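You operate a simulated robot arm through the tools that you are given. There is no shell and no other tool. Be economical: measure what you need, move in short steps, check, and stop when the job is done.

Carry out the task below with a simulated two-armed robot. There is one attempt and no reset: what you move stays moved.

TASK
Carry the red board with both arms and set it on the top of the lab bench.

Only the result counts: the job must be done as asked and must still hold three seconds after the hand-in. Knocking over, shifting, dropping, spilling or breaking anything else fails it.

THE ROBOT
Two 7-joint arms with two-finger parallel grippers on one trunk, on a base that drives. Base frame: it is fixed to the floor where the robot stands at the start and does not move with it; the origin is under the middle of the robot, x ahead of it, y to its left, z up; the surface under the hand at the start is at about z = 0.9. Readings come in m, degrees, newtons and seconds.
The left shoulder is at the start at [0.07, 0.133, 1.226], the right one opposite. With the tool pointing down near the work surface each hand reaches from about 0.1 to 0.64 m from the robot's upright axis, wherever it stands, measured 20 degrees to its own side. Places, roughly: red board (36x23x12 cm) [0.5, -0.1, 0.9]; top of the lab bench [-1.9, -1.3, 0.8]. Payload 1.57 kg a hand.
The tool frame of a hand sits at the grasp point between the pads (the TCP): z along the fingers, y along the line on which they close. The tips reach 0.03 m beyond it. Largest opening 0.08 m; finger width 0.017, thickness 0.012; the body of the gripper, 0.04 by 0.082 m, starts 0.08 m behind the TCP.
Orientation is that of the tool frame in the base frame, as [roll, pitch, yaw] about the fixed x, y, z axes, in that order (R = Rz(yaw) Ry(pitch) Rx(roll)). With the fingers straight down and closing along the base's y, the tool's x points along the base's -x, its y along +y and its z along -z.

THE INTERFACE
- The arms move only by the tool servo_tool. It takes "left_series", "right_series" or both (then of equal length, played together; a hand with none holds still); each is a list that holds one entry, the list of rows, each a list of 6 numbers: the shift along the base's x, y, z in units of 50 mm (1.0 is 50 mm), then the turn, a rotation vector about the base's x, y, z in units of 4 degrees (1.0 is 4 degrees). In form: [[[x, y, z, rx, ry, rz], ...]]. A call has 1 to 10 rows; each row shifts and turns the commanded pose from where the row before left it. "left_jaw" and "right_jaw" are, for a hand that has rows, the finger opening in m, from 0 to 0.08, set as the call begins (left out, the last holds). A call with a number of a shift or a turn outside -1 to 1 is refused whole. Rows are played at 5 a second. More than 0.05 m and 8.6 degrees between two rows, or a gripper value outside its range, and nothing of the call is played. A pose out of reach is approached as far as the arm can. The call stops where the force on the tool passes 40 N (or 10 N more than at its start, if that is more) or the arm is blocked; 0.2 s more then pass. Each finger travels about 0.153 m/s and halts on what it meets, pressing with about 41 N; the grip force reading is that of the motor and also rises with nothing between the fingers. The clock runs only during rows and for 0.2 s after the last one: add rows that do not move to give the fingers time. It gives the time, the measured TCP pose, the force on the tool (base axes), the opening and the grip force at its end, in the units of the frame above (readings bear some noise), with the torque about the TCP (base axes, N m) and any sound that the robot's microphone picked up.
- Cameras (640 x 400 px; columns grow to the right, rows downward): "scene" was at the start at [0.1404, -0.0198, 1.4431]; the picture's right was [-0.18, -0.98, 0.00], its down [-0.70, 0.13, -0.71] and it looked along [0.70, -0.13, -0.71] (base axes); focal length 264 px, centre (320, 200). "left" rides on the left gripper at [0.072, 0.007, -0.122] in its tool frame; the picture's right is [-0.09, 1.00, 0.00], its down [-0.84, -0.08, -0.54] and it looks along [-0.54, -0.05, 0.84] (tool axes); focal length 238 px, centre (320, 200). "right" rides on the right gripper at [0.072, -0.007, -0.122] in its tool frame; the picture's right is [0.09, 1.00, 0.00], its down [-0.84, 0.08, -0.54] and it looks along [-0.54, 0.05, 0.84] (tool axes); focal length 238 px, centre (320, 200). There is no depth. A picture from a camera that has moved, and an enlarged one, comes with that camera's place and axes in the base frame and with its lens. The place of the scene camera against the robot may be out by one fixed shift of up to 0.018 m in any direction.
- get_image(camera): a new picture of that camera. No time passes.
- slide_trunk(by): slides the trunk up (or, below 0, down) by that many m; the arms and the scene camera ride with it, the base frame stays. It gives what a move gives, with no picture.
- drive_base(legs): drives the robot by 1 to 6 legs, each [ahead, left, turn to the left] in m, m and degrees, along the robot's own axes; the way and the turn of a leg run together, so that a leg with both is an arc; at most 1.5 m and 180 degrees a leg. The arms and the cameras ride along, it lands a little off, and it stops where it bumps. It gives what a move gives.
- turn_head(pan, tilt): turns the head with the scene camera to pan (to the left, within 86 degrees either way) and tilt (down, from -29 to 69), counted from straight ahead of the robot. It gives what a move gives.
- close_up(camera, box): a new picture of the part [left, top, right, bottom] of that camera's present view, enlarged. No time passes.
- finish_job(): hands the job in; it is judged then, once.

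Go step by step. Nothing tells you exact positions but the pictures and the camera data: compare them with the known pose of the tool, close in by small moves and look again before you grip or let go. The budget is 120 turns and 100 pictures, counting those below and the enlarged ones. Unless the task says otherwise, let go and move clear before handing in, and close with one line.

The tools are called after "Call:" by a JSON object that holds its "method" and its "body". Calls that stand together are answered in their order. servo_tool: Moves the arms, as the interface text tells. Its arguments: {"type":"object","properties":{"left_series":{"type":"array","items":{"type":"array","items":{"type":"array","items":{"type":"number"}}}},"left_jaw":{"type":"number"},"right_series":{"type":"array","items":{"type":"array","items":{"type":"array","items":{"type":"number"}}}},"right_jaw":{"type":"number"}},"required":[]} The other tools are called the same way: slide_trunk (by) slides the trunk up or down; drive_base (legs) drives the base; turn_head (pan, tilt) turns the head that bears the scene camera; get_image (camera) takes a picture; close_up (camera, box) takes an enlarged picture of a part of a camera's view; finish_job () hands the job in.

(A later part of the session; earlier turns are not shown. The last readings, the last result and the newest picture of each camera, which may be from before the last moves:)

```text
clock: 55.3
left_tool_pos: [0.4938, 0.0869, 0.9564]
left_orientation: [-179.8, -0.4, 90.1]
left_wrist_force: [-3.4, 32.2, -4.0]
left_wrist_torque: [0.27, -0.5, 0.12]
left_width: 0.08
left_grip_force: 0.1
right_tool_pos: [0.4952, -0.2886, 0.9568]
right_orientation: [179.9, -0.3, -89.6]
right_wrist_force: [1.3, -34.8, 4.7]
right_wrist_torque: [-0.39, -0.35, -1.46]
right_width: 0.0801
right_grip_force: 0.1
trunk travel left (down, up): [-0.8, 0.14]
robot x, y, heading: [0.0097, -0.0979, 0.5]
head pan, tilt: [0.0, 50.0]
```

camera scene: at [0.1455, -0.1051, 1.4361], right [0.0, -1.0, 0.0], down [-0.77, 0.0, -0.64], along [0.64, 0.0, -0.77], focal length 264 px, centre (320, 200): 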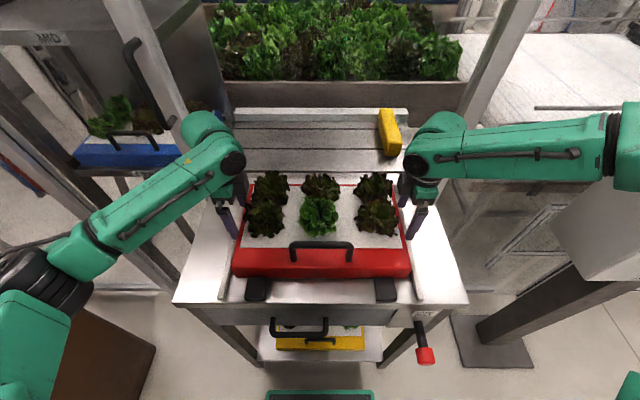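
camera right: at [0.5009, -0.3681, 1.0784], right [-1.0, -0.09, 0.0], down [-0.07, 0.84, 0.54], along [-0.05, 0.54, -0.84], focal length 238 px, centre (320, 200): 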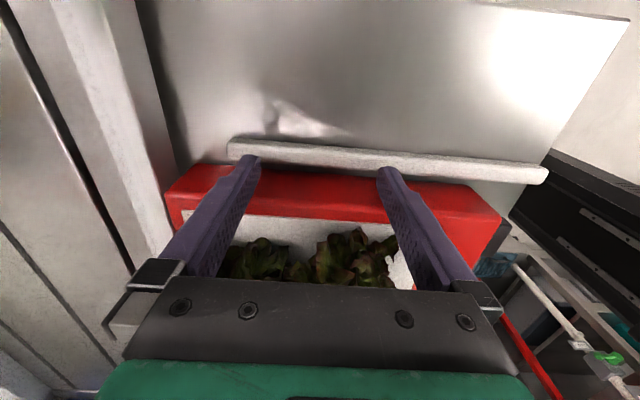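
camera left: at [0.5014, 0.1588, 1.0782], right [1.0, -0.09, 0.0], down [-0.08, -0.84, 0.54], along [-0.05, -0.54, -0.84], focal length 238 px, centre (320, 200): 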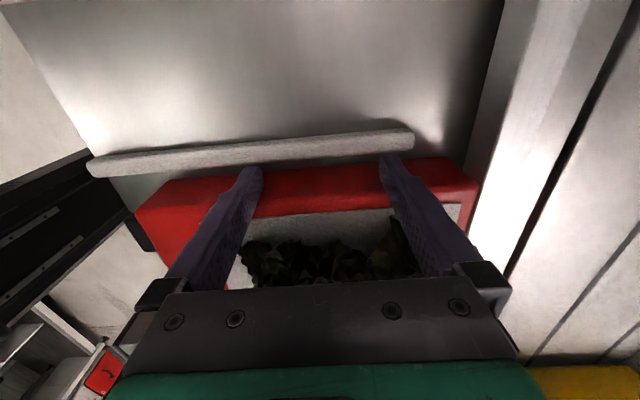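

Squeeze is ~33 N; the yaw overshot, so I take half back, then test-lift 1 cm with the trunk.

Call:
{"method": "servo_tool", "body": {"left_series": [[[0, 0, 0, 0, 0, 0], [0, -0.015, 0, 0, 0, 0], [0, 0, 0, 0, 0, 0]]], "right_series": [[[0, 0, 0, 0, 0, -0.1], [0, 0.01, 0, 0, 0, 0], [0, 0, 0, 0, 0, 0]]]}}

Call:
{"method": "slide_trunk", "body": {"by": 0.01}}

```text
clock: 56.1
left_tool_pos: [0.4944, 0.0854, 0.956]
left_orientation: [-180.0, -0.5, 90.1]
left_wrist_force: [-1.0, 36.2, -3.7]
left_wrist_torque: [0.29, 0.01, -0.15]
left_width: 0.0801
left_grip_force: 0.1
right_tool_pos: [0.4944, -0.2897, 0.9582]
right_orientation: [-180.0, -0.4, -89.9]
right_wrist_force: [2.1, -37.8, 5.6]
right_wrist_torque: [-0.26, -0.67, -0.41]
right_width: 0.0798
right_grip_force: 0.0
trunk travel left (down, up): [-0.8, 0.14]
robot x, y, heading: [0.0111, -0.102, 0.4]
head pan, tilt: [0.0, 50.0]
```

```text
clock: 56.7
left_tool_pos: [0.4953, 0.0878, 0.9656]
left_orientation: [-179.9, -0.6, 90.0]
left_wrist_force: [-2.8, 36.9, -5.4]
left_wrist_torque: [0.3, 0.16, -0.6]
left_width: 0.08
left_grip_force: 0.1
right_tool_pos: [0.4945, -0.2903, 0.9643]
right_orientation: [179.7, -0.4, -89.9]
right_wrist_force: [3.0, -37.1, -3.3]
right_wrist_torque: [-0.33, -0.3, -0.62]
right_width: 0.08
right_grip_force: 0.0
trunk travel left (down, up): [-0.81, 0.13]
robot x, y, heading: [0.0095, -0.0989, 0.2]
head pan, tilt: [0.0, 50.0]
```

Call:
{"method": "get_image", "body": {"camera": "scene"}}

Call:
{"method": "close_up", "body": {"camera": "left", "box": [80, 100, 520, 320]}}

Call:
{"method": "close_up", "body": {"camera": "right", "box": [120, 100, 560, 320]}}

```text
66 pictures are left
camera scene: at [0.1461, -0.1061, 1.4461], right [0.0, -1.0, 0.0], down [-0.77, 0.0, -0.64], along [0.64, 0.0, -0.77], focal length 264 px, centre (320, 200)
```

scene: 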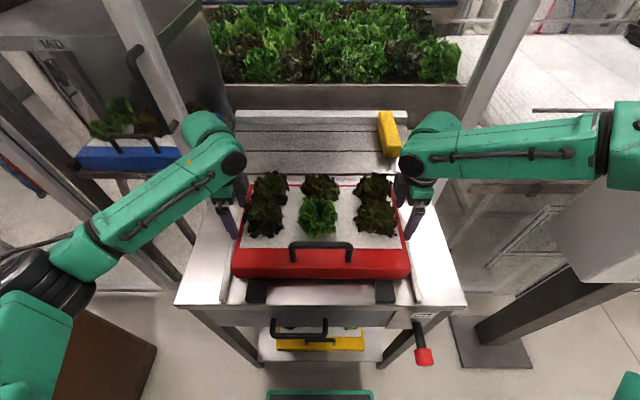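

```text
1.45 times, centred on (300, 210) of left
camera zoom: at [0.5014, 0.158, 1.0882], right [1.0, -0.09, 0.0], down [-0.07, -0.84, 0.54], along [-0.05, -0.53, -0.84], focal length 347 px, centre (349, 186)
```

zoom: 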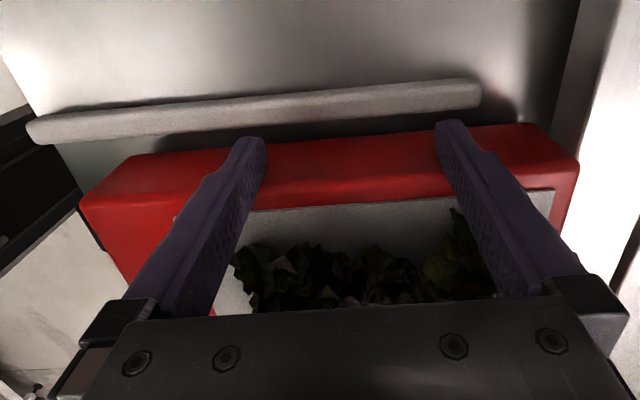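

```text
1.45 times, centred on (340, 210) of right
camera zoom: at [0.5016, -0.3609, 1.0884], right [-1.0, -0.09, 0.01], down [-0.08, 0.84, 0.54], along [-0.06, 0.53, -0.84], focal length 347 px, centre (291, 186)
```

zoom: 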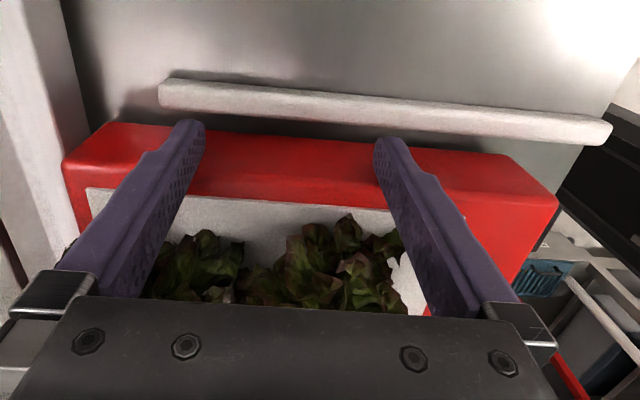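

Call:
{"method": "close_up", "body": {"camera": "scene", "box": [220, 230, 430, 320]}}

```text
3.05 times, centred on (325, 275) of scene
camera zoom: at [0.1461, -0.1061, 1.4461], right [0.0, -1.0, 0.0], down [-0.77, 0.0, -0.64], along [0.64, 0.0, -0.77], focal length 806 px, centre (305, -29)
```

zoom: 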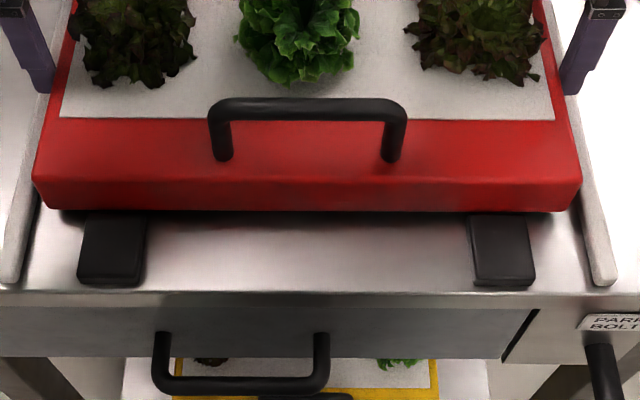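

A shadow gap has opened under the board: it appears lifted with ~37 N squeeze. I lift 2 cm more and check that forces hold.

Call:
{"method": "slide_trunk", "body": {"by": 0.02}}

Call:
{"method": "close_up", "body": {"camera": "scene", "box": [220, 230, 430, 320]}}

Call:
{"method": "close_up", "body": {"camera": "left", "box": [80, 100, 520, 320]}}

```text
clock: 57.4
left_tool_pos: [0.4951, 0.088, 0.9862]
left_orientation: [-179.8, -0.5, 90.1]
left_wrist_force: [-3.6, 36.5, -4.3]
left_wrist_torque: [0.33, 0.03, -0.64]
left_width: 0.0799
left_grip_force: 0.0
right_tool_pos: [0.496, -0.2906, 0.9867]
right_orientation: [179.7, -0.4, -89.9]
right_wrist_force: [3.2, -37.3, -4.2]
right_wrist_torque: [-0.34, -0.17, -0.62]
right_width: 0.0801
right_grip_force: 0.0
trunk travel left (down, up): [-0.83, 0.11]
robot x, y, heading: [0.0078, -0.1018, 0.2]
head pan, tilt: [0.0, 50.0]
```

```text
3.05 times, centred on (325, 275) of scene
camera zoom: at [0.1467, -0.1061, 1.4661], right [0.0, -1.0, 0.0], down [-0.77, 0.0, -0.64], along [0.64, 0.0, -0.77], focal length 806 px, centre (305, -29)
```

zoom: 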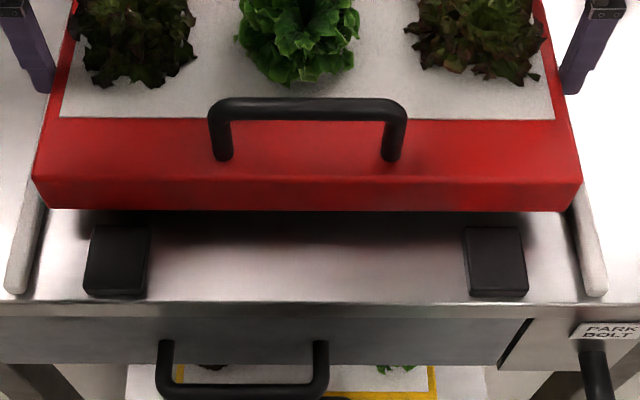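

```text
1.45 times, centred on (300, 210) of left
camera zoom: at [0.5018, 0.1579, 1.1082], right [1.0, -0.09, 0.0], down [-0.07, -0.84, 0.54], along [-0.05, -0.53, -0.84], focal length 347 px, centre (349, 186)
```

zoom: 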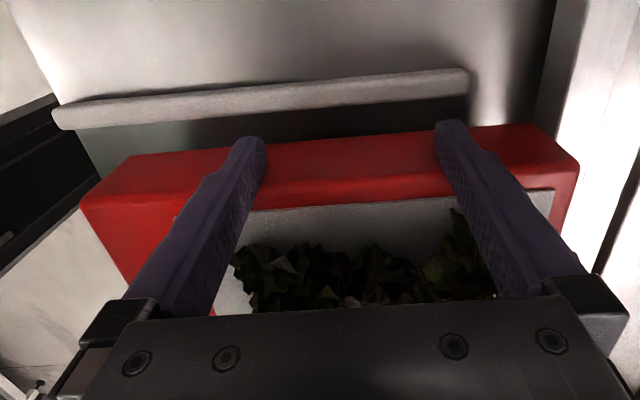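

The board follows the hands rigidly, weighing only ~9 N, so there is good friction margin. I raise it to carry height and back off gently.

Call:
{"method": "slide_trunk", "body": {"by": 0.07}}

Call:
{"method": "drive_base", "body": {"legs": [[-0.15, 0, 0]]}}

Call:
{"method": "get_image", "body": {"camera": "scene"}}

```text
clock: 58.5
left_tool_pos: [0.4948, 0.0867, 1.0565]
left_orientation: [-179.6, -0.5, 90.2]
left_wrist_force: [-3.6, 36.5, -3.9]
left_wrist_torque: [0.33, -0.01, -0.68]
left_width: 0.0801
left_grip_force: 0.1
right_tool_pos: [0.4957, -0.2901, 1.0568]
right_orientation: [179.7, -0.4, -89.9]
right_wrist_force: [4.3, -38.1, -4.1]
right_wrist_torque: [-0.29, -0.12, -0.61]
right_width: 0.0799
right_grip_force: 0.1
trunk travel left (down, up): [-0.9, 0.04]
robot x, y, heading: [0.0128, -0.1032, 0.2]
head pan, tilt: [0.0, 50.0]
```

```text
clock: 59.8
left_tool_pos: [0.3483, 0.0861, 1.0557]
left_orientation: [-179.5, -0.5, 90.1]
left_wrist_force: [-3.9, 37.2, -6.0]
left_wrist_torque: [0.38, 0.0, -0.71]
left_width: 0.08
left_grip_force: 0.1
right_tool_pos: [0.3498, -0.2887, 1.0544]
right_orientation: [179.5, -0.4, -90.0]
right_wrist_force: [4.1, -36.3, -4.6]
right_wrist_torque: [-0.34, -0.08, -0.58]
right_width: 0.0802
right_grip_force: 0.0
trunk travel left (down, up): [-0.9, 0.04]
robot x, y, heading: [-0.1398, -0.0999, 0.2]
head pan, tilt: [0.0, 50.0]
```

```text
60 pictures are left
camera scene: at [0.0018, -0.1068, 1.5356], right [0.0, -1.0, 0.0], down [-0.77, 0.0, -0.64], along [0.64, 0.0, -0.77], focal length 264 px, centre (320, 200)
```

scene: 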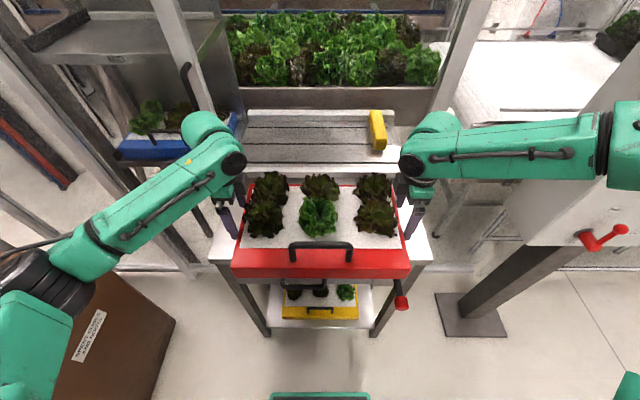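

The grip is steady. I back off further and turn right in stages.

Call:
{"method": "drive_base", "body": {"legs": [[-0.33, 0, 0]]}}

Call:
{"method": "drive_base", "body": {"legs": [[0, 0, -45]]}}

Call:
{"method": "drive_base", "body": {"legs": [[0, 0, -45.2]]}}

Call:
{"method": "get_image", "body": {"camera": "scene"}}

```text
clock: 62.0
left_tool_pos: [0.0225, 0.083, 1.0552]
left_orientation: [-179.8, -0.5, 90.0]
left_wrist_force: [-0.1, 0.5, 0.6]
left_wrist_torque: [-0.04, 0.02, 0.01]
left_width: 0.0795
left_grip_force: 0.1
right_tool_pos: [0.0209, -0.2937, 1.0557]
right_orientation: [179.6, -0.5, -90.1]
right_wrist_force: [0.1, -0.6, 0.2]
right_wrist_torque: [0.02, 0.01, -0.01]
right_width: 0.0799
right_grip_force: 0.1
trunk travel left (down, up): [-0.9, 0.04]
robot x, y, heading: [-0.4663, -0.1064, -0.2]
head pan, tilt: [0.0, 50.0]
```

```text
clock: 64.4
left_tool_pos: [0.0116, -0.3111, 1.0566]
left_orientation: [-179.8, -0.4, 45.4]
left_wrist_force: [-0.8, -1.3, 0.7]
left_wrist_torque: [-0.01, -0.01, 0.0]
left_width: 0.0801
left_grip_force: 0.1
right_tool_pos: [-0.2518, -0.5792, 1.0559]
right_orientation: [179.7, -0.5, -134.6]
right_wrist_force: [-0.3, -0.3, 0.4]
right_wrist_torque: [0.0, 0.01, -0.03]
right_width: 0.0801
right_grip_force: 0.0
trunk travel left (down, up): [-0.9, 0.04]
robot x, y, heading: [-0.469, -0.1042, -44.1]
head pan, tilt: [0.0, 50.0]
```

```text
clock: 66.9
left_tool_pos: [-0.2726, -0.5882, 1.056]
left_orientation: [-179.8, -0.3, 0.6]
left_wrist_force: [-0.5, 0.5, -0.2]
left_wrist_torque: [0.0, 0.0, 0.02]
left_width: 0.0801
left_grip_force: 0.2
right_tool_pos: [-0.6488, -0.5908, 1.0574]
right_orientation: [179.8, -0.5, -179.4]
right_wrist_force: [-0.6, -0.1, 0.0]
right_wrist_torque: [0.02, 0.0, 0.0]
right_width: 0.0801
right_grip_force: 0.1
trunk travel left (down, up): [-0.9, 0.04]
robot x, y, heading: [-0.469, -0.1023, -89.1]
head pan, tilt: [0.0, 50.0]
```

```text
59 pictures are left
camera scene: at [-0.4539, -0.2357, 1.5361], right [-1.0, -0.01, 0.0], down [-0.01, 0.77, -0.64], along [0.01, -0.64, -0.77], focal length 264 px, centre (320, 200)
```

scene: 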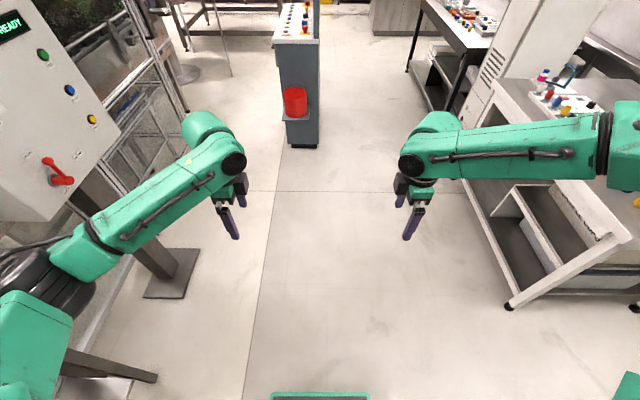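

The board slipped out during the longer back leg — my batching hid it. I look back to see where it went.

Call:
{"method": "turn_head", "body": {"pan": 80, "tilt": 40}}

Call:
{"method": "get_image", "body": {"camera": "scene"}}

```text
clock: 68.4
left_tool_pos: [-0.2739, -0.5874, 1.0553]
left_orientation: [-179.7, -0.5, 0.6]
left_wrist_force: [0.3, -0.5, 0.2]
left_wrist_torque: [0.0, 0.01, 0.03]
left_width: 0.0798
left_grip_force: 0.0
right_tool_pos: [-0.6496, -0.5907, 1.0569]
right_orientation: [179.7, -0.5, -179.5]
right_wrist_force: [-0.2, 0.0, -0.6]
right_wrist_torque: [0.01, -0.03, 0.0]
right_width: 0.0801
right_grip_force: 0.0
trunk travel left (down, up): [-0.9, 0.04]
robot x, y, heading: [-0.4611, -0.1056, -89.3]
head pan, tilt: [80.0, 40.0]
```

```text
58 pictures are left
camera scene: at [-0.3718, -0.1723, 1.5503], right [-0.16, -0.99, 0.0], down [-0.63, 0.1, -0.77], along [0.76, -0.12, -0.64], focal length 264 px, centre (320, 200)
```

scene: 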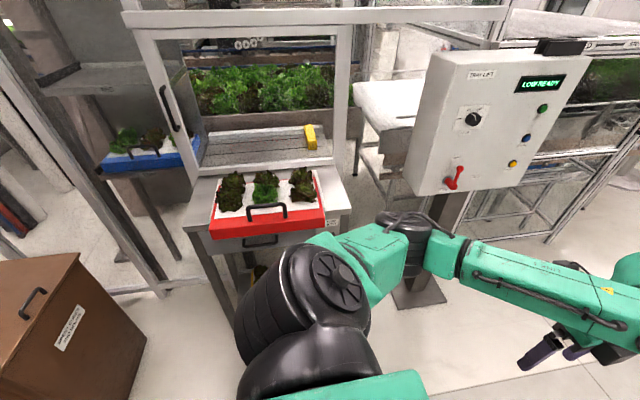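

Luckily the board landed upright on the stand, near its front. I zoom in on how it lies.

Call:
{"method": "close_up", "body": {"camera": "scene", "box": [170, 140, 370, 280]}}

Call:
{"method": "drive_base", "body": {"legs": [[0, 0, 89.3]]}}

Call:
{"method": "turn_head", "body": {"pan": 0, "tilt": 35}}

Call:
{"method": "get_image", "body": {"camera": "scene"}}

```text
2.86 times, centred on (270, 210) of scene
camera zoom: at [-0.3718, -0.1723, 1.5503], right [-0.16, -0.99, 0.0], down [-0.63, 0.1, -0.77], along [0.76, -0.12, -0.64], focal length 756 px, centre (463, 171)
```

zoom: 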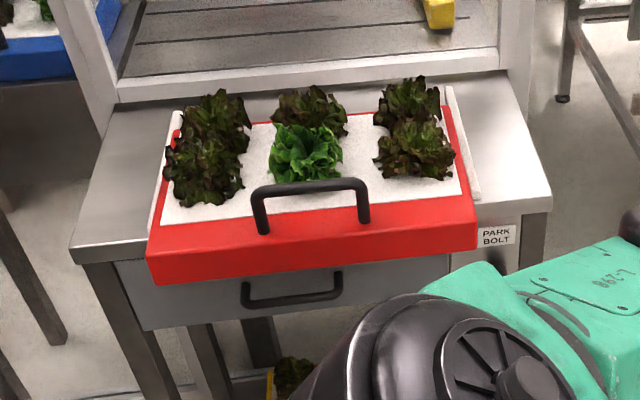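

```text
clock: 72.6
left_tool_pos: [0.0201, 0.0841, 1.0566]
left_orientation: [-179.8, -0.5, 90.0]
left_wrist_force: [0.1, -0.4, 0.8]
left_wrist_torque: [-0.01, -0.02, -0.02]
left_width: 0.0802
left_grip_force: 0.0
right_tool_pos: [0.02, -0.2913, 1.0561]
right_orientation: [179.6, -0.4, -90.0]
right_wrist_force: [0.5, 0.1, -0.7]
right_wrist_torque: [-0.04, 0.02, -0.01]
right_width: 0.0801
right_grip_force: 0.0
trunk travel left (down, up): [-0.9, 0.04]
robot x, y, heading: [-0.4644, -0.1028, 0.2]
head pan, tilt: [80.0, 40.0]
```

```text
clock: 74.2
left_tool_pos: [0.0212, 0.0843, 1.0561]
left_orientation: [-179.8, -0.5, 90.0]
left_wrist_force: [-0.5, -0.6, 0.0]
left_wrist_torque: [0.02, 0.0, 0.0]
left_width: 0.0801
left_grip_force: 0.1
right_tool_pos: [0.0207, -0.2923, 1.0569]
right_orientation: [179.7, -0.4, -90.0]
right_wrist_force: [-0.7, -0.9, 0.5]
right_wrist_torque: [-0.01, 0.02, -0.03]
right_width: 0.0799
right_grip_force: 0.1
trunk travel left (down, up): [-0.9, 0.04]
robot x, y, heading: [-0.4699, -0.1036, 0.1]
head pan, tilt: [0.0, 35.0]
```

```text
56 pictures are left
camera scene: at [-0.318, -0.1078, 1.5579], right [0.0, -1.0, 0.0], down [-0.57, 0.0, -0.82], along [0.82, 0.0, -0.57], focal length 264 px, centre (320, 200)
```

scene: 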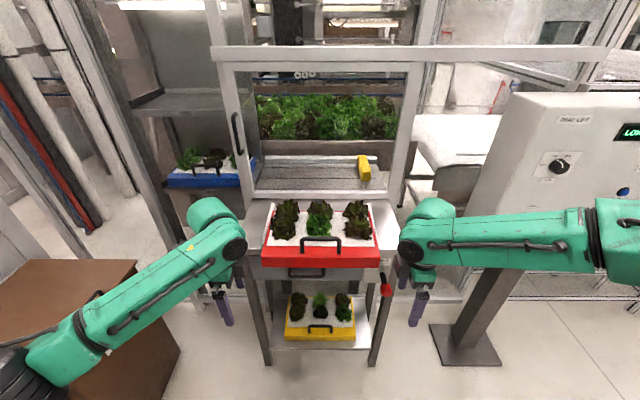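

The board lies upright, its near edge overhanging the stand. Since squeezing is marginal while driving, I want a better look from low down for a real pinch; first I move away from the brown box.

Call:
{"method": "drive_base", "body": {"legs": [[-0.1, -0.2, 0]]}}

Call:
{"method": "slide_trunk", "body": {"by": -0.45}}

Call:
{"method": "turn_head", "body": {"pan": 8, "tilt": 15}}

Call:
{"method": "get_image", "body": {"camera": "scene"}}

Call:
{"method": "close_up", "body": {"camera": "scene", "box": [240, 120, 400, 220]}}

```text
clock: 75.9
left_tool_pos: [-0.0771, -0.1146, 1.0564]
left_orientation: [-179.7, -0.4, 89.9]
left_wrist_force: [-0.2, 0.6, 0.0]
left_wrist_torque: [-0.03, 0.01, 0.0]
left_width: 0.08
left_grip_force: 0.0
right_tool_pos: [-0.0774, -0.4928, 1.0567]
right_orientation: [179.7, -0.6, -90.2]
right_wrist_force: [-0.1, -0.1, -0.1]
right_wrist_torque: [-0.01, 0.02, 0.01]
right_width: 0.0798
right_grip_force: 0.1
trunk travel left (down, up): [-0.9, 0.04]
robot x, y, heading: [-0.5663, -0.3054, -0.1]
head pan, tilt: [0.0, 35.0]
```

```text
refused: -0.45 is not a number from -0.4 to 0.4
```

```text
clock: 76.7
left_tool_pos: [-0.0795, -0.1179, 1.0571]
left_orientation: [-179.8, -0.5, 89.9]
left_wrist_force: [-0.3, -0.2, -0.1]
left_wrist_torque: [0.02, -0.02, -0.02]
left_width: 0.08
left_grip_force: 0.2
right_tool_pos: [-0.0802, -0.4946, 1.0555]
right_orientation: [179.8, -0.5, -90.0]
right_wrist_force: [-0.1, -0.5, 0.4]
right_wrist_torque: [0.04, 0.03, -0.02]
right_width: 0.08
right_grip_force: 0.1
trunk travel left (down, up): [-0.9, 0.04]
robot x, y, heading: [-0.5638, -0.3051, -0.1]
head pan, tilt: [8.0, 15.0]
```

```text
55 pictures are left
camera scene: at [-0.4126, -0.2977, 1.5899], right [0.14, -0.99, 0.0], down [-0.26, -0.04, -0.97], along [0.96, 0.14, -0.26], focal length 264 px, centre (320, 200)
```

scene: 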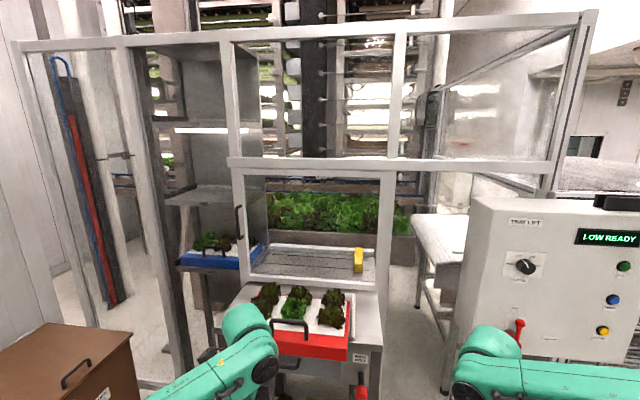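

```text
4.00 times, centred on (320, 170) of scene
camera zoom: at [-0.4126, -0.2977, 1.5899], right [0.14, -0.99, 0.0], down [-0.26, -0.04, -0.97], along [0.96, 0.14, -0.26], focal length 1058 px, centre (320, 320)
```

zoom: 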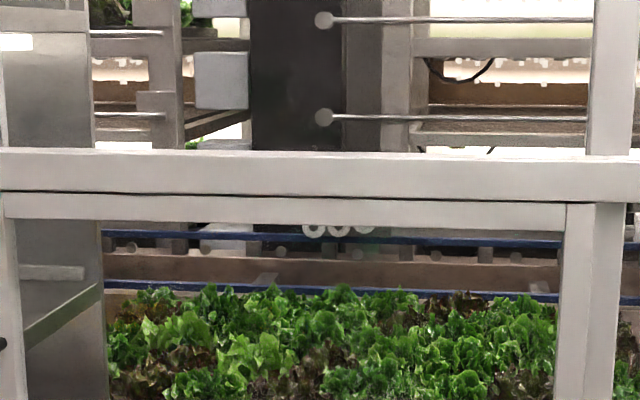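

Call:
{"method": "slide_trunk", "body": {"by": -0.4}}

Call:
{"method": "get_image", "body": {"camera": "scene"}}

```text
clock: 80.5
left_tool_pos: [-0.0786, -0.1173, 0.6563]
left_orientation: [-179.8, -0.4, 89.9]
left_wrist_force: [-0.3, 0.0, -0.1]
left_wrist_torque: [-0.02, 0.01, 0.01]
left_width: 0.0801
left_grip_force: 0.1
right_tool_pos: [-0.0794, -0.4943, 0.6574]
right_orientation: [179.8, -0.3, -90.1]
right_wrist_force: [0.2, 0.7, 0.3]
right_wrist_torque: [-0.03, 0.02, -0.04]
right_width: 0.08
right_grip_force: 0.0
trunk travel left (down, up): [-0.5, 0.44]
robot x, y, heading: [-0.5639, -0.3059, 0.1]
head pan, tilt: [8.0, 15.0]
```

```text
53 pictures are left
camera scene: at [-0.4121, -0.2966, 1.1899], right [0.14, -0.99, 0.0], down [-0.26, -0.04, -0.97], along [0.96, 0.14, -0.26], focal length 264 px, centre (320, 200)
```

scene: 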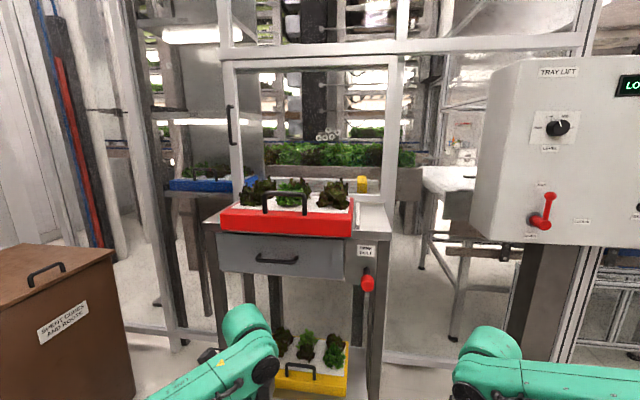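

Call:
{"method": "close_up", "body": {"camera": "scene", "box": [195, 165, 395, 265]}}

Call:
{"method": "slide_trunk", "body": {"by": -0.2}}

Call:
{"method": "close_up", "body": {"camera": "scene", "box": [195, 120, 395, 220]}}

```text
3.20 times, centred on (295, 215) of scene
camera zoom: at [-0.4121, -0.2966, 1.1899], right [0.14, -0.99, 0.0], down [-0.26, -0.04, -0.97], along [0.96, 0.14, -0.26], focal length 846 px, centre (400, 152)
```

zoom: 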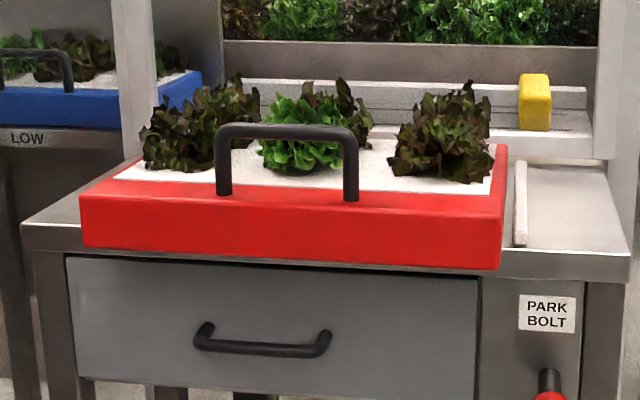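

```text
clock: 82.7
left_tool_pos: [-0.0782, -0.1175, 0.4556]
left_orientation: [-179.9, -0.5, 89.9]
left_wrist_force: [-0.2, -0.4, -1.1]
left_wrist_torque: [0.02, -0.03, -0.01]
left_width: 0.0799
left_grip_force: 0.0
right_tool_pos: [-0.079, -0.4944, 0.4573]
right_orientation: [179.7, -0.4, -90.1]
right_wrist_force: [0.6, 0.4, 0.3]
right_wrist_torque: [0.01, -0.01, -0.01]
right_width: 0.0801
right_grip_force: 0.0
trunk travel left (down, up): [-0.3, 0.64]
robot x, y, heading: [-0.5635, -0.3053, 0.2]
head pan, tilt: [8.0, 15.0]
```

```text
3.20 times, centred on (295, 170) of scene
camera zoom: at [-0.4122, -0.2966, 0.9899], right [0.14, -0.99, 0.0], down [-0.26, -0.04, -0.97], along [0.96, 0.14, -0.26], focal length 846 px, centre (400, 296)
```

zoom: 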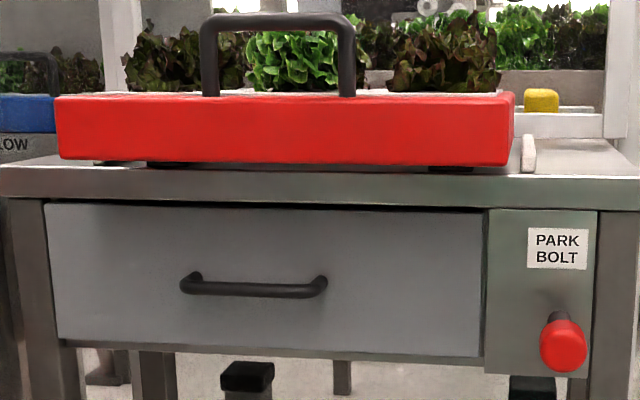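

The board (≈0.9 kg) now lies on the stops with near face at x≈0.230, y −0.288…0.071, overhanging ~8 cm, near bottom z≈0.92. That allows a firm pinch of the slab with horizontal fingers from the front. I raise the trunk and rotate both hands to point forward.

Call:
{"method": "slide_trunk", "body": {"by": 0.4}}

Call:
{"method": "servo_tool", "body": {"left_series": [[[0, 0, 0, 0, -1, 0], [0, 0, 0, 0, -1, 0], [0, 0, 0, 0, -1, 0], [0, 0, 0, 0, -1, 0], [0, 0, 0, 0, -1, 0], [0, 0, 0, 0, -1, 0], [0, 0, 0, 0, -1, 0], [0, 0, 0, 0, -1, 0], [0, 0, 0, 0, -1, 0], [0, 0, 0, 0, -1, 0]]], "right_series": [[[0, 0, 0, 0, -1, 0], [0, 0, 0, 0, -1, 0], [0, 0, 0, 0, -1, 0], [0, 0, 0, 0, -1, 0], [0, 0, 0, 0, -1, 0], [0, 0, 0, 0, -1, 0], [0, 0, 0, 0, -1, 0], [0, 0, 0, 0, -1, 0], [0, 0, 0, 0, -1, 0], [0, 0, 0, 0, -1, 0]]]}}

```text
clock: 86.5
left_tool_pos: [-0.0777, -0.1182, 0.8556]
left_orientation: [-179.8, -0.5, 89.9]
left_wrist_force: [0.1, -0.6, 0.0]
left_wrist_torque: [0.01, 0.01, -0.01]
left_width: 0.0799
left_grip_force: 0.1
right_tool_pos: [-0.0794, -0.4947, 0.8559]
right_orientation: [179.7, -0.4, -90.1]
right_wrist_force: [0.6, 0.6, -0.5]
right_wrist_torque: [0.01, 0.02, -0.02]
right_width: 0.08
right_grip_force: 0.1
trunk travel left (down, up): [-0.7, 0.24]
robot x, y, heading: [-0.5653, -0.3055, 0.2]
head pan, tilt: [8.0, 15.0]
```

```text
clock: 88.7
left_tool_pos: [-0.0786, -0.1187, 0.8565]
left_orientation: [140.1, -0.2, 90.2]
left_wrist_force: [-1.0, -0.1, -0.1]
left_wrist_torque: [0.01, 0.01, 0.01]
left_width: 0.0803
left_grip_force: 0.1
right_tool_pos: [-0.0792, -0.4927, 0.8578]
right_orientation: [-140.1, -0.2, -90.4]
right_wrist_force: [0.0, 0.9, 0.0]
right_wrist_torque: [-0.03, 0.05, -0.04]
right_width: 0.0798
right_grip_force: 0.0
trunk travel left (down, up): [-0.7, 0.24]
robot x, y, heading: [-0.5595, -0.3064, 0.2]
head pan, tilt: [8.0, 15.0]
```

Call:
{"method": "servo_tool", "body": {"left_series": [[[0, 0, 0, 0, -1, 0], [0, 0, 0, 0, -1, 0], [0, 0, 0, 0, -1, 0], [0, 0, 0, 0, -1, 0], [0, 0, 0, 0, -1, 0], [0, 0, 0, 0, -1, 0], [0, 0, 0, 0, -1, 0], [0, 0, 0, 0, -1, 0], [0, 0, 0, 0, -1, 0], [0, 0, 0, 0, -1, 0]]], "right_series": [[[0, 0, 0, 0, -1, 0], [0, 0, 0, 0, -1, 0], [0, 0, 0, 0, -1, 0], [0, 0, 0, 0, -1, 0], [0, 0, 0, 0, -1, 0], [0, 0, 0, 0, -1, 0], [0, 0, 0, 0, -1, 0], [0, 0, 0, 0, -1, 0], [0, 0, 0, 0, -1, 0], [0, 0, 0, 0, -1, 0]]]}}

Call:
{"method": "servo_tool", "body": {"left_series": [[[0, -0.35, 0, 0, -0.5, 0], [0, -0.35, 0, 0, -0.5, 0], [0, -0.35, 0, 0, -0.5, 0], [0, -0.35, 0, 0, 0, 0], [0, -0.35, 0, 0, 0, 0], [0, -0.35, 0, 0, 0, 0], [0, 0, 0, 0, 0, 0]]], "right_series": [[[0, 0.35, 0, 0, -0.5, 0], [0, 0.35, 0, 0, -0.5, 0], [0, 0.35, 0, 0, -0.5, 0], [0, 0.35, 0, 0, 0, 0], [0, 0.35, 0, 0, 0, 0], [0, 0.35, 0, 0, 0, 0], [0, 0, 0, 0, 0, 0]]]}}

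Call:
{"method": "get_image", "body": {"camera": "scene"}}

```text
clock: 90.9
left_tool_pos: [-0.0777, -0.1167, 0.8577]
left_orientation: [100.1, -0.2, 90.4]
left_wrist_force: [0.1, 0.1, 0.3]
left_wrist_torque: [-0.02, -0.04, 0.02]
left_width: 0.0801
left_grip_force: 0.2
right_tool_pos: [-0.0814, -0.5098, 0.8881]
right_orientation: [-100.2, 0.0, -90.4]
right_wrist_force: [-0.3, -0.2, 1.2]
right_wrist_torque: [-0.01, 0.01, -0.01]
right_width: 0.0801
right_grip_force: 0.0
right hand out of reach, approached as far as the arm can: row 8, 9, 10
trunk travel left (down, up): [-0.7, 0.24]
robot x, y, heading: [-0.5632, -0.3014, -0.0]
head pan, tilt: [8.0, 15.0]
```

```text
clock: 92.5
left_tool_pos: [-0.077, -0.2228, 0.8577]
left_orientation: [94.2, 0.0, 90.5]
left_wrist_force: [0.5, -0.6, 0.3]
left_wrist_torque: [0.0, 0.0, 0.03]
left_width: 0.0799
left_grip_force: 0.1
right_tool_pos: [-0.0771, -0.4468, 0.9499]
right_orientation: [-94.3, 0.1, -90.4]
right_wrist_force: [-0.3, 0.5, 0.6]
right_wrist_torque: [0.02, -0.01, 0.01]
right_width: 0.0802
right_grip_force: 0.1
right hand out of reach, approached as far as the arm can: row 1, 2, 3, 4, 5, 6
trunk travel left (down, up): [-0.7, 0.24]
robot x, y, heading: [-0.562, -0.3065, 0.0]
head pan, tilt: [8.0, 15.0]
```

```text
50 pictures are left
camera scene: at [-0.412, -0.2964, 1.3899], right [0.14, -0.99, 0.0], down [-0.26, -0.04, -0.97], along [0.96, 0.14, -0.26], focal length 264 px, centre (320, 200)
```

scene: 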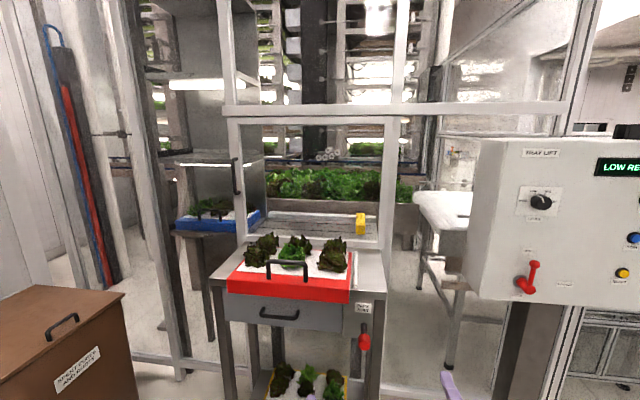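

The right wrist can't get that low, but it can with the TCP nearer shoulder height, which suits this trunk height. I raise both commanded hands and spread a bit.

Call:
{"method": "servo_tool", "body": {"left_series": [[[0, 0.25, 0.5, 0, 0, 0], [0, 0.25, 0.5, 0, 0, 0], [0, 0.25, 0.5, 0, 0, 0], [0, 0.25, 0.5, 0, 0, 0], [0, 0, 0, 0, 0, 0]]], "right_series": [[[0, -0.25, 0.5, 0, 0, 0], [0, -0.25, 0.5, 0, 0, 0], [0, -0.25, 0.5, 0, 0, 0], [0, -0.25, 0.5, 0, 0, 0], [0, 0, 0, 0, 0, 0]]]}}

Call:
{"method": "turn_head", "body": {"pan": 0, "tilt": 45}}

Call:
{"method": "get_image", "body": {"camera": "scene"}}

```text
clock: 93.7
left_tool_pos: [-0.0769, -0.1729, 0.9568]
left_orientation: [94.2, -0.1, 90.4]
left_wrist_force: [0.6, 0.1, 0.4]
left_wrist_torque: [0.0, 0.01, -0.01]
left_width: 0.0802
left_grip_force: 0.1
right_tool_pos: [-0.077, -0.4946, 1.0507]
right_orientation: [-94.3, 0.1, -90.3]
right_wrist_force: [0.4, 0.2, 1.3]
right_wrist_torque: [0.01, -0.04, -0.01]
right_width: 0.0797
right_grip_force: 0.2
trunk travel left (down, up): [-0.7, 0.24]
robot x, y, heading: [-0.5681, -0.3025, -0.1]
head pan, tilt: [8.0, 15.0]
```

```text
clock: 94.7
left_tool_pos: [-0.0759, -0.1742, 0.9562]
left_orientation: [94.2, -0.1, 90.5]
left_wrist_force: [-0.4, 0.0, 0.6]
left_wrist_torque: [0.03, 0.01, 0.01]
left_width: 0.08
left_grip_force: 0.0
right_tool_pos: [-0.0783, -0.4945, 1.0503]
right_orientation: [-94.2, 0.1, -90.4]
right_wrist_force: [0.7, -0.2, -0.3]
right_wrist_torque: [-0.01, -0.01, 0.01]
right_width: 0.0798
right_grip_force: 0.0
trunk travel left (down, up): [-0.7, 0.24]
robot x, y, heading: [-0.5654, -0.3049, -0.1]
head pan, tilt: [0.0, 45.0]
```

```text
49 pictures are left
camera scene: at [-0.4232, -0.3096, 1.3431], right [0.0, -1.0, 0.0], down [-0.71, 0.0, -0.71], along [0.71, 0.0, -0.71], focal length 264 px, centre (320, 200)
```

scene: 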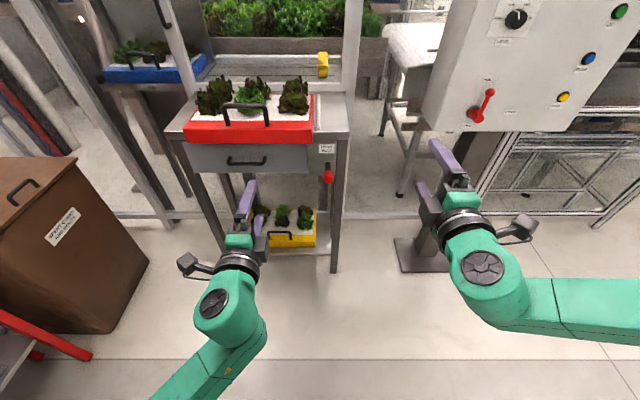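

Works. I level both hands at z≈1.05 (then the trunk will bring them down), and bring the right hand in slightly.

Call:
{"method": "servo_tool", "body": {"left_series": [[[0, 0, 0.5, 0, 0, 0], [0, 0, 0.5, 0, 0, 0], [0, 0, 0.5, 0, 0, 0], [0, 0, 0.38, 0, 0, 0], [0, 0, 0, 0, 0, 0]]], "right_series": [[[0, 0.3, 0, 0, 0, 0], [0, 0.3, 0, 0, 0, 0], [0, 0.3, 0, 0, 0, 0], [0, 0.2, 0, 0, 0, 0], [0, 0, 0, 0, 0, 0]]]}}

Call:
{"method": "get_image", "body": {"camera": "right"}}

```text
clock: 95.9
left_tool_pos: [-0.0778, -0.1741, 1.0504]
left_orientation: [94.2, -0.1, 90.5]
left_wrist_force: [-0.6, 0.3, 0.3]
left_wrist_torque: [0.02, 0.01, 0.01]
left_width: 0.0802
left_grip_force: 0.0
right_tool_pos: [-0.0789, -0.4402, 1.0509]
right_orientation: [-94.1, 0.1, -90.5]
right_wrist_force: [-0.2, -0.7, 0.2]
right_wrist_torque: [0.03, 0.03, 0.02]
right_width: 0.08
right_grip_force: 0.1
trunk travel left (down, up): [-0.7, 0.24]
robot x, y, heading: [-0.5612, -0.3045, 0.1]
head pan, tilt: [0.0, 45.0]
```

```text
48 pictures are left
camera right: at [-0.2011, -0.5119, 1.0665], right [-0.07, -0.09, -0.99], down [-0.54, 0.84, -0.04], along [0.84, 0.53, -0.11], focal length 238 px, centre (320, 200)
```

right: 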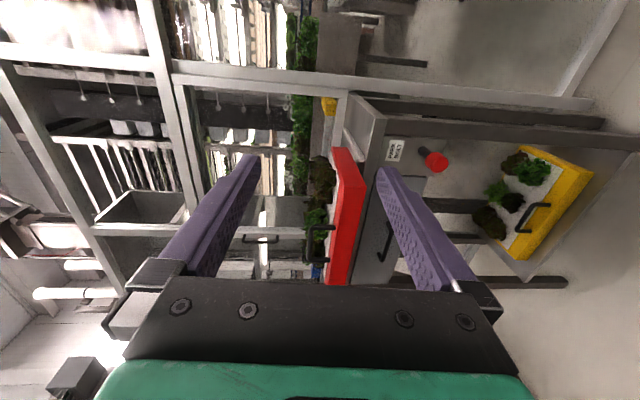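

Good, the wrist camera sees the board edge-on between the fingers. I lower the trunk 0.1 m and drive to stand in front of the board, tips short of it.

Call:
{"method": "slide_trunk", "body": {"by": -0.1}}

Call:
{"method": "drive_base", "body": {"legs": [[0, 0.195, 0], [0.2, 0, 0]]}}

Call:
{"method": "get_image", "body": {"camera": "right"}}

Call:
{"method": "get_image", "body": {"camera": "left"}}

Call:
{"method": "get_image", "body": {"camera": "scene"}}

```text
clock: 97.2
left_tool_pos: [-0.0785, -0.1743, 0.9513]
left_orientation: [94.2, -0.1, 90.6]
left_wrist_force: [0.2, -1.0, -0.9]
left_wrist_torque: [0.03, 0.03, 0.03]
left_width: 0.08
left_grip_force: 0.1
right_tool_pos: [-0.0783, -0.4409, 0.9512]
right_orientation: [-94.2, 0.1, -90.3]
right_wrist_force: [0.2, 0.4, 0.1]
right_wrist_torque: [-0.03, 0.0, 0.01]
right_width: 0.0799
right_grip_force: 0.2
trunk travel left (down, up): [-0.6, 0.34]
robot x, y, heading: [-0.5673, -0.3047, 0.1]
head pan, tilt: [0.0, 45.0]
```

```text
clock: 100.0
left_tool_pos: [0.1238, 0.0126, 0.951]
left_orientation: [94.2, -0.1, 89.9]
left_wrist_force: [-0.3, -0.8, -0.6]
left_wrist_torque: [-0.04, 0.01, -0.01]
left_width: 0.08
left_grip_force: 0.0
right_tool_pos: [0.1206, -0.2558, 0.9509]
right_orientation: [-94.3, 0.1, -90.9]
right_wrist_force: [-0.3, 0.1, 0.0]
right_wrist_torque: [-0.03, -0.02, 0.02]
right_width: 0.0802
right_grip_force: 0.0
trunk travel left (down, up): [-0.6, 0.34]
robot x, y, heading: [-0.3655, -0.1111, -0.5]
head pan, tilt: [0.0, 45.0]
```

```text
47 pictures are left
camera right: at [-0.0026, -0.324, 0.9663], right [-0.08, -0.09, -0.99], down [-0.53, 0.85, -0.04], along [0.84, 0.53, -0.11], focal length 238 px, centre (320, 200)
```

right: 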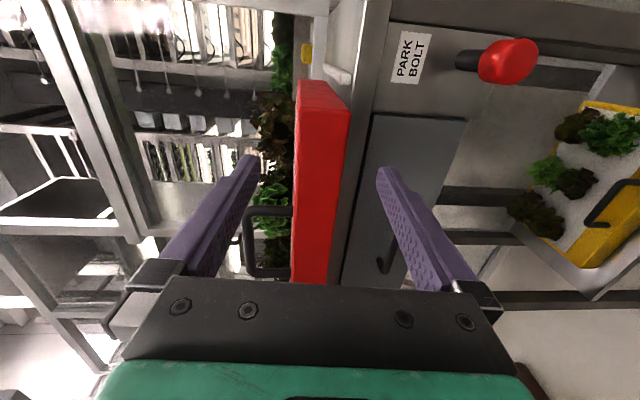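

```text
46 pictures are left
camera left: at [0.0024, 0.0851, 0.9669], right [0.07, -0.09, 0.99], down [-0.55, -0.84, -0.04], along [0.83, -0.54, -0.11], focal length 238 px, centre (320, 200)
```

left: 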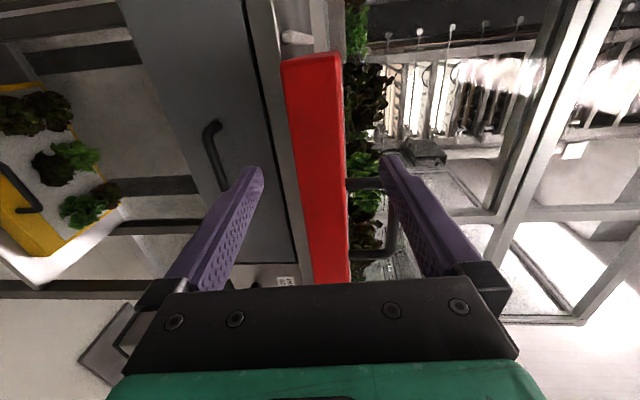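

```text
45 pictures are left
camera scene: at [-0.223, -0.1196, 1.243], right [-0.01, -1.0, 0.0], down [-0.71, 0.01, -0.71], along [0.71, -0.01, -0.71], focal length 264 px, centre (320, 200)
```

scene: 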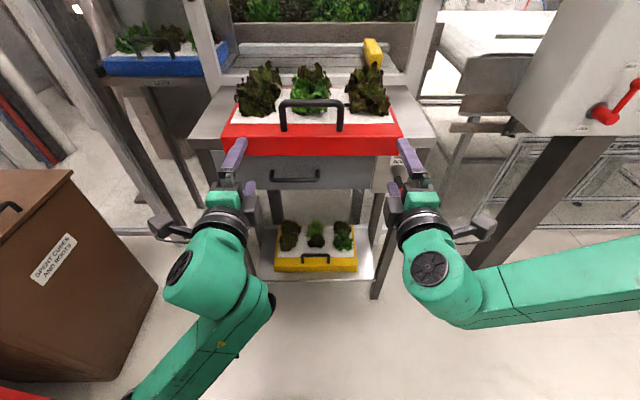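

The slab's near face spans z 0.917–0.967; hands line up with clear room. I lower 5 mm and drive in so the fingers straddle the overhanging edge.

Call:
{"method": "slide_trunk", "body": {"by": -0.006}}

Call:
{"method": "drive_base", "body": {"legs": [[0.12, 0, 0.5]]}}

Call:
{"method": "get_image", "body": {"camera": "right"}}

Call:
{"method": "get_image", "body": {"camera": "left"}}

```text
clock: 100.5
left_tool_pos: [0.1249, 0.0122, 0.9458]
left_orientation: [94.2, -0.1, 89.9]
left_wrist_force: [-0.4, 0.5, -0.1]
left_wrist_torque: [0.03, 0.0, -0.01]
left_width: 0.0801
left_grip_force: 0.1
right_tool_pos: [0.1212, -0.254, 0.9453]
right_orientation: [-94.3, 0.0, -90.9]
right_wrist_force: [0.2, 0.5, 0.3]
right_wrist_torque: [-0.02, 0.02, -0.02]
right_width: 0.0799
right_grip_force: 0.1
trunk travel left (down, up): [-0.594, 0.346]
robot x, y, heading: [-0.3678, -0.1126, -0.7]
head pan, tilt: [0.0, 45.0]
```

```text
clock: 101.7
left_tool_pos: [0.2409, 0.0183, 0.9457]
left_orientation: [94.2, -0.1, 90.5]
left_wrist_force: [0.7, 0.2, 0.1]
left_wrist_torque: [0.0, 0.01, -0.02]
left_width: 0.0805
left_grip_force: 0.0
right_tool_pos: [0.2391, -0.2503, 0.9457]
right_orientation: [-94.2, 0.1, -90.4]
right_wrist_force: [-0.3, -0.1, -0.4]
right_wrist_torque: [0.0, -0.03, 0.0]
right_width: 0.0802
right_grip_force: 0.0
trunk travel left (down, up): [-0.594, 0.346]
robot x, y, heading: [-0.2491, -0.1161, -0.0]
head pan, tilt: [0.0, 45.0]
```

```text
44 pictures are left
camera right: at [0.1173, -0.321, 0.9604], right [-0.07, -0.09, -0.99], down [-0.54, 0.84, -0.04], along [0.84, 0.53, -0.11], focal length 238 px, centre (320, 200)
```

right: 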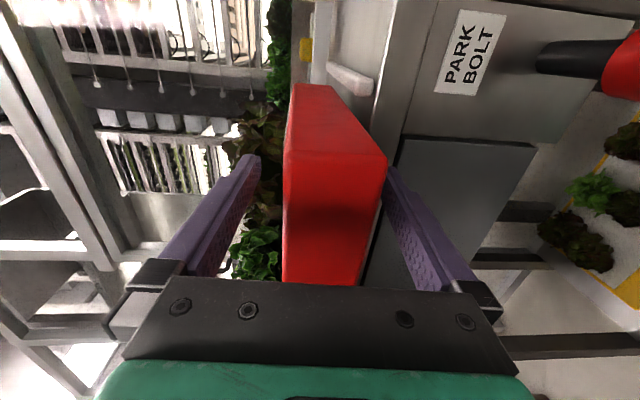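

```text
43 pictures are left
camera left: at [0.1186, 0.0881, 0.9609], right [0.07, -0.09, 0.99], down [-0.54, -0.84, -0.04], along [0.84, -0.53, -0.11], focal length 238 px, centre (320, 200)
```

left: 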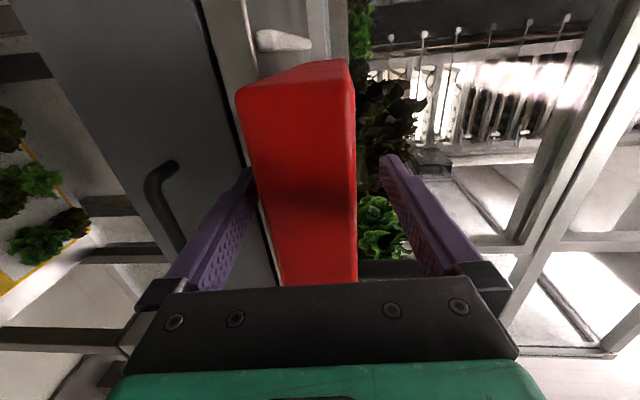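

The fingers straddle the slab on both sides. I push in ~2 cm more by the arms.

Call:
{"method": "servo_tool", "body": {"left_series": [[[0.15, 0, -0.02, 0, 0, 0], [0.15, 0, -0.02, 0, 0, 0], [0.15, 0, 0, 0, 0, 0], [0, 0, 0, 0, 0, 0]]], "right_series": [[[0.15, 0, -0.02, 0, 0, 0], [0.15, 0, -0.02, 0, 0, 0], [0.18, 0, 0, 0, 0, 0], [0, 0, 0, 0, 0, 0]]]}}

Call:
{"method": "get_image", "body": {"camera": "right"}}

Call:
{"method": "get_image", "body": {"camera": "left"}}

Call:
{"method": "get_image", "body": {"camera": "scene"}}

```text
clock: 102.7
left_tool_pos: [0.262, 0.0174, 0.9426]
left_orientation: [94.2, -0.1, 90.6]
left_wrist_force: [-0.3, 0.1, 0.8]
left_wrist_torque: [0.01, -0.01, 0.0]
left_width: 0.0799
left_grip_force: 0.1
right_tool_pos: [0.2637, -0.2481, 0.9441]
right_orientation: [-94.4, 0.2, -90.5]
right_wrist_force: [-0.7, -0.3, 0.0]
right_wrist_torque: [-0.03, 0.01, 0.0]
right_width: 0.0799
right_grip_force: 0.0
trunk travel left (down, up): [-0.594, 0.346]
robot x, y, heading: [-0.2539, -0.1145, -0.1]
head pan, tilt: [0.0, 45.0]
```

```text
42 pictures are left
camera right: at [0.1407, -0.3202, 0.9586], right [-0.07, -0.09, -0.99], down [-0.54, 0.84, -0.04], along [0.84, 0.53, -0.11], focal length 238 px, centre (320, 200)
```

right: 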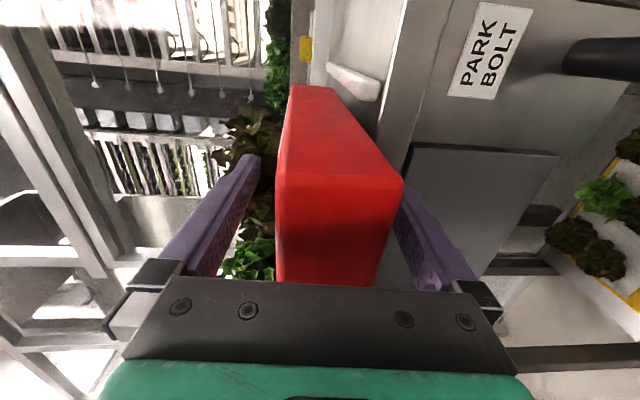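

```text
41 pictures are left
camera left: at [0.14, 0.088, 0.9579], right [0.07, -0.09, 0.99], down [-0.54, -0.84, -0.04], along [0.84, -0.53, -0.11], focal length 238 px, centre (320, 200)
```

left: 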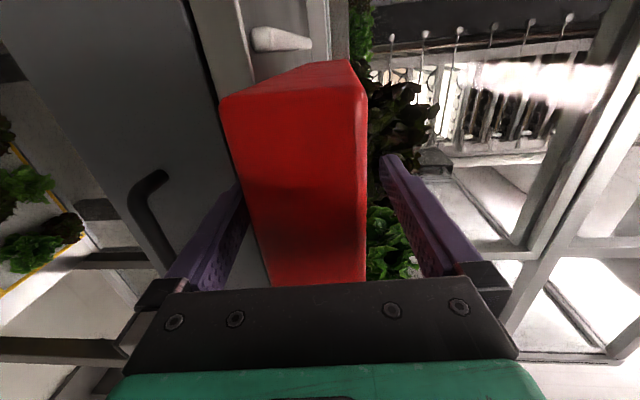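

```text
40 pictures are left
camera scene: at [-0.1055, -0.1188, 1.2371], right [0.0, -1.0, 0.0], down [-0.71, 0.0, -0.71], along [0.71, 0.0, -0.71], focal length 264 px, centre (320, 200)
```

scene: 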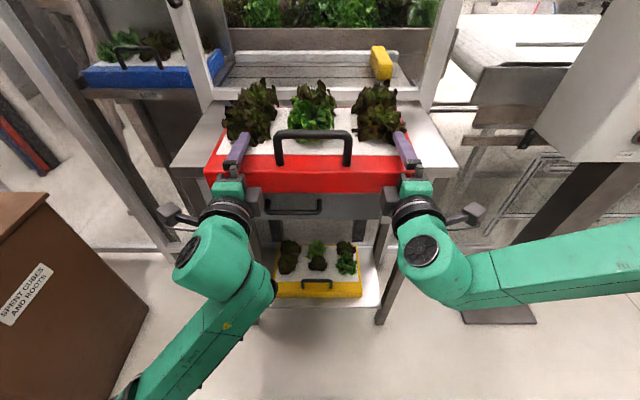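

Both hands straddle the slab by ~6 cm. Now I close both grippers together.

Call:
{"method": "servo_tool", "body": {"left_series": [[[0, 0, 0, 0, 0, 0], [0, 0, 0, 0, 0, 0], [0, 0, 0, 0, 0, 0], [0, 0, 0, 0, 0, 0]]], "right_series": [[[0, 0, 0, 0, 0, 0], [0, 0, 0, 0, 0, 0], [0, 0, 0, 0, 0, 0], [0, 0, 0, 0, 0, 0]]], "left_jaw": 0.0, "right_jaw": 0.0}}

Call:
{"method": "get_image", "body": {"camera": "scene"}}

Call:
{"method": "get_image", "body": {"camera": "right"}}

```text
clock: 103.7
left_tool_pos: [0.2609, 0.0178, 0.947]
left_orientation: [93.6, -0.1, 90.4]
left_wrist_force: [12.5, -0.4, 28.1]
left_wrist_torque: [-0.13, -2.17, -0.08]
left_width: 0.0497
left_grip_force: 40.7
right_tool_pos: [0.2621, -0.2478, 0.947]
right_orientation: [-93.8, 0.1, -90.4]
right_wrist_force: [9.0, 1.2, 14.3]
right_wrist_torque: [-0.21, -3.04, 0.0]
right_width: 0.05
right_grip_force: 40.8
trunk travel left (down, up): [-0.594, 0.346]
robot x, y, heading: [-0.2461, -0.1134, 0.1]
head pan, tilt: [0.0, 45.0]
```

```text
39 pictures are left
camera scene: at [-0.1078, -0.119, 1.2378], right [0.0, -1.0, 0.0], down [-0.71, 0.0, -0.71], along [0.71, 0.0, -0.71], focal length 264 px, centre (320, 200)
```

scene: 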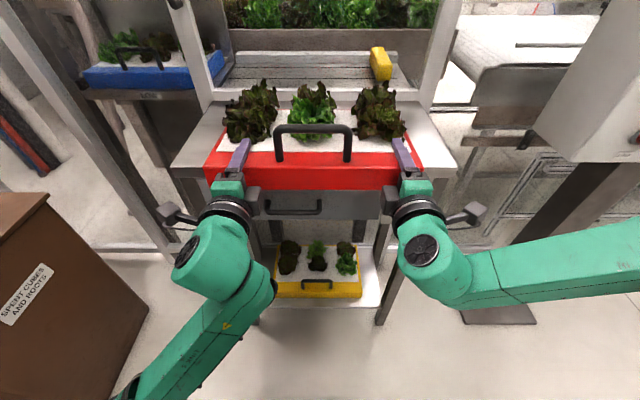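

```text
38 pictures are left
camera right: at [0.1392, -0.3203, 0.9611], right [-0.07, -0.09, -0.99], down [-0.54, 0.84, -0.04], along [0.84, 0.53, -0.1], focal length 238 px, centre (320, 200)
```

right: 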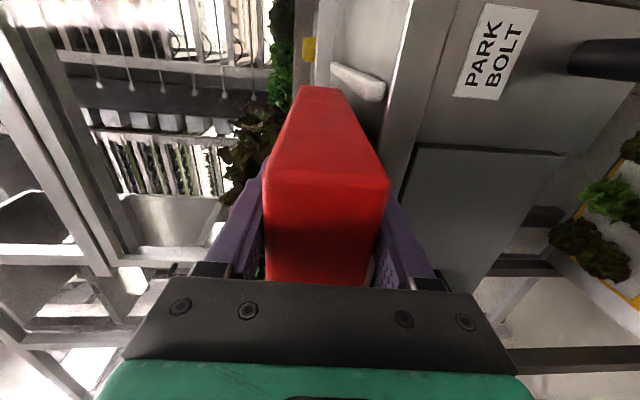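

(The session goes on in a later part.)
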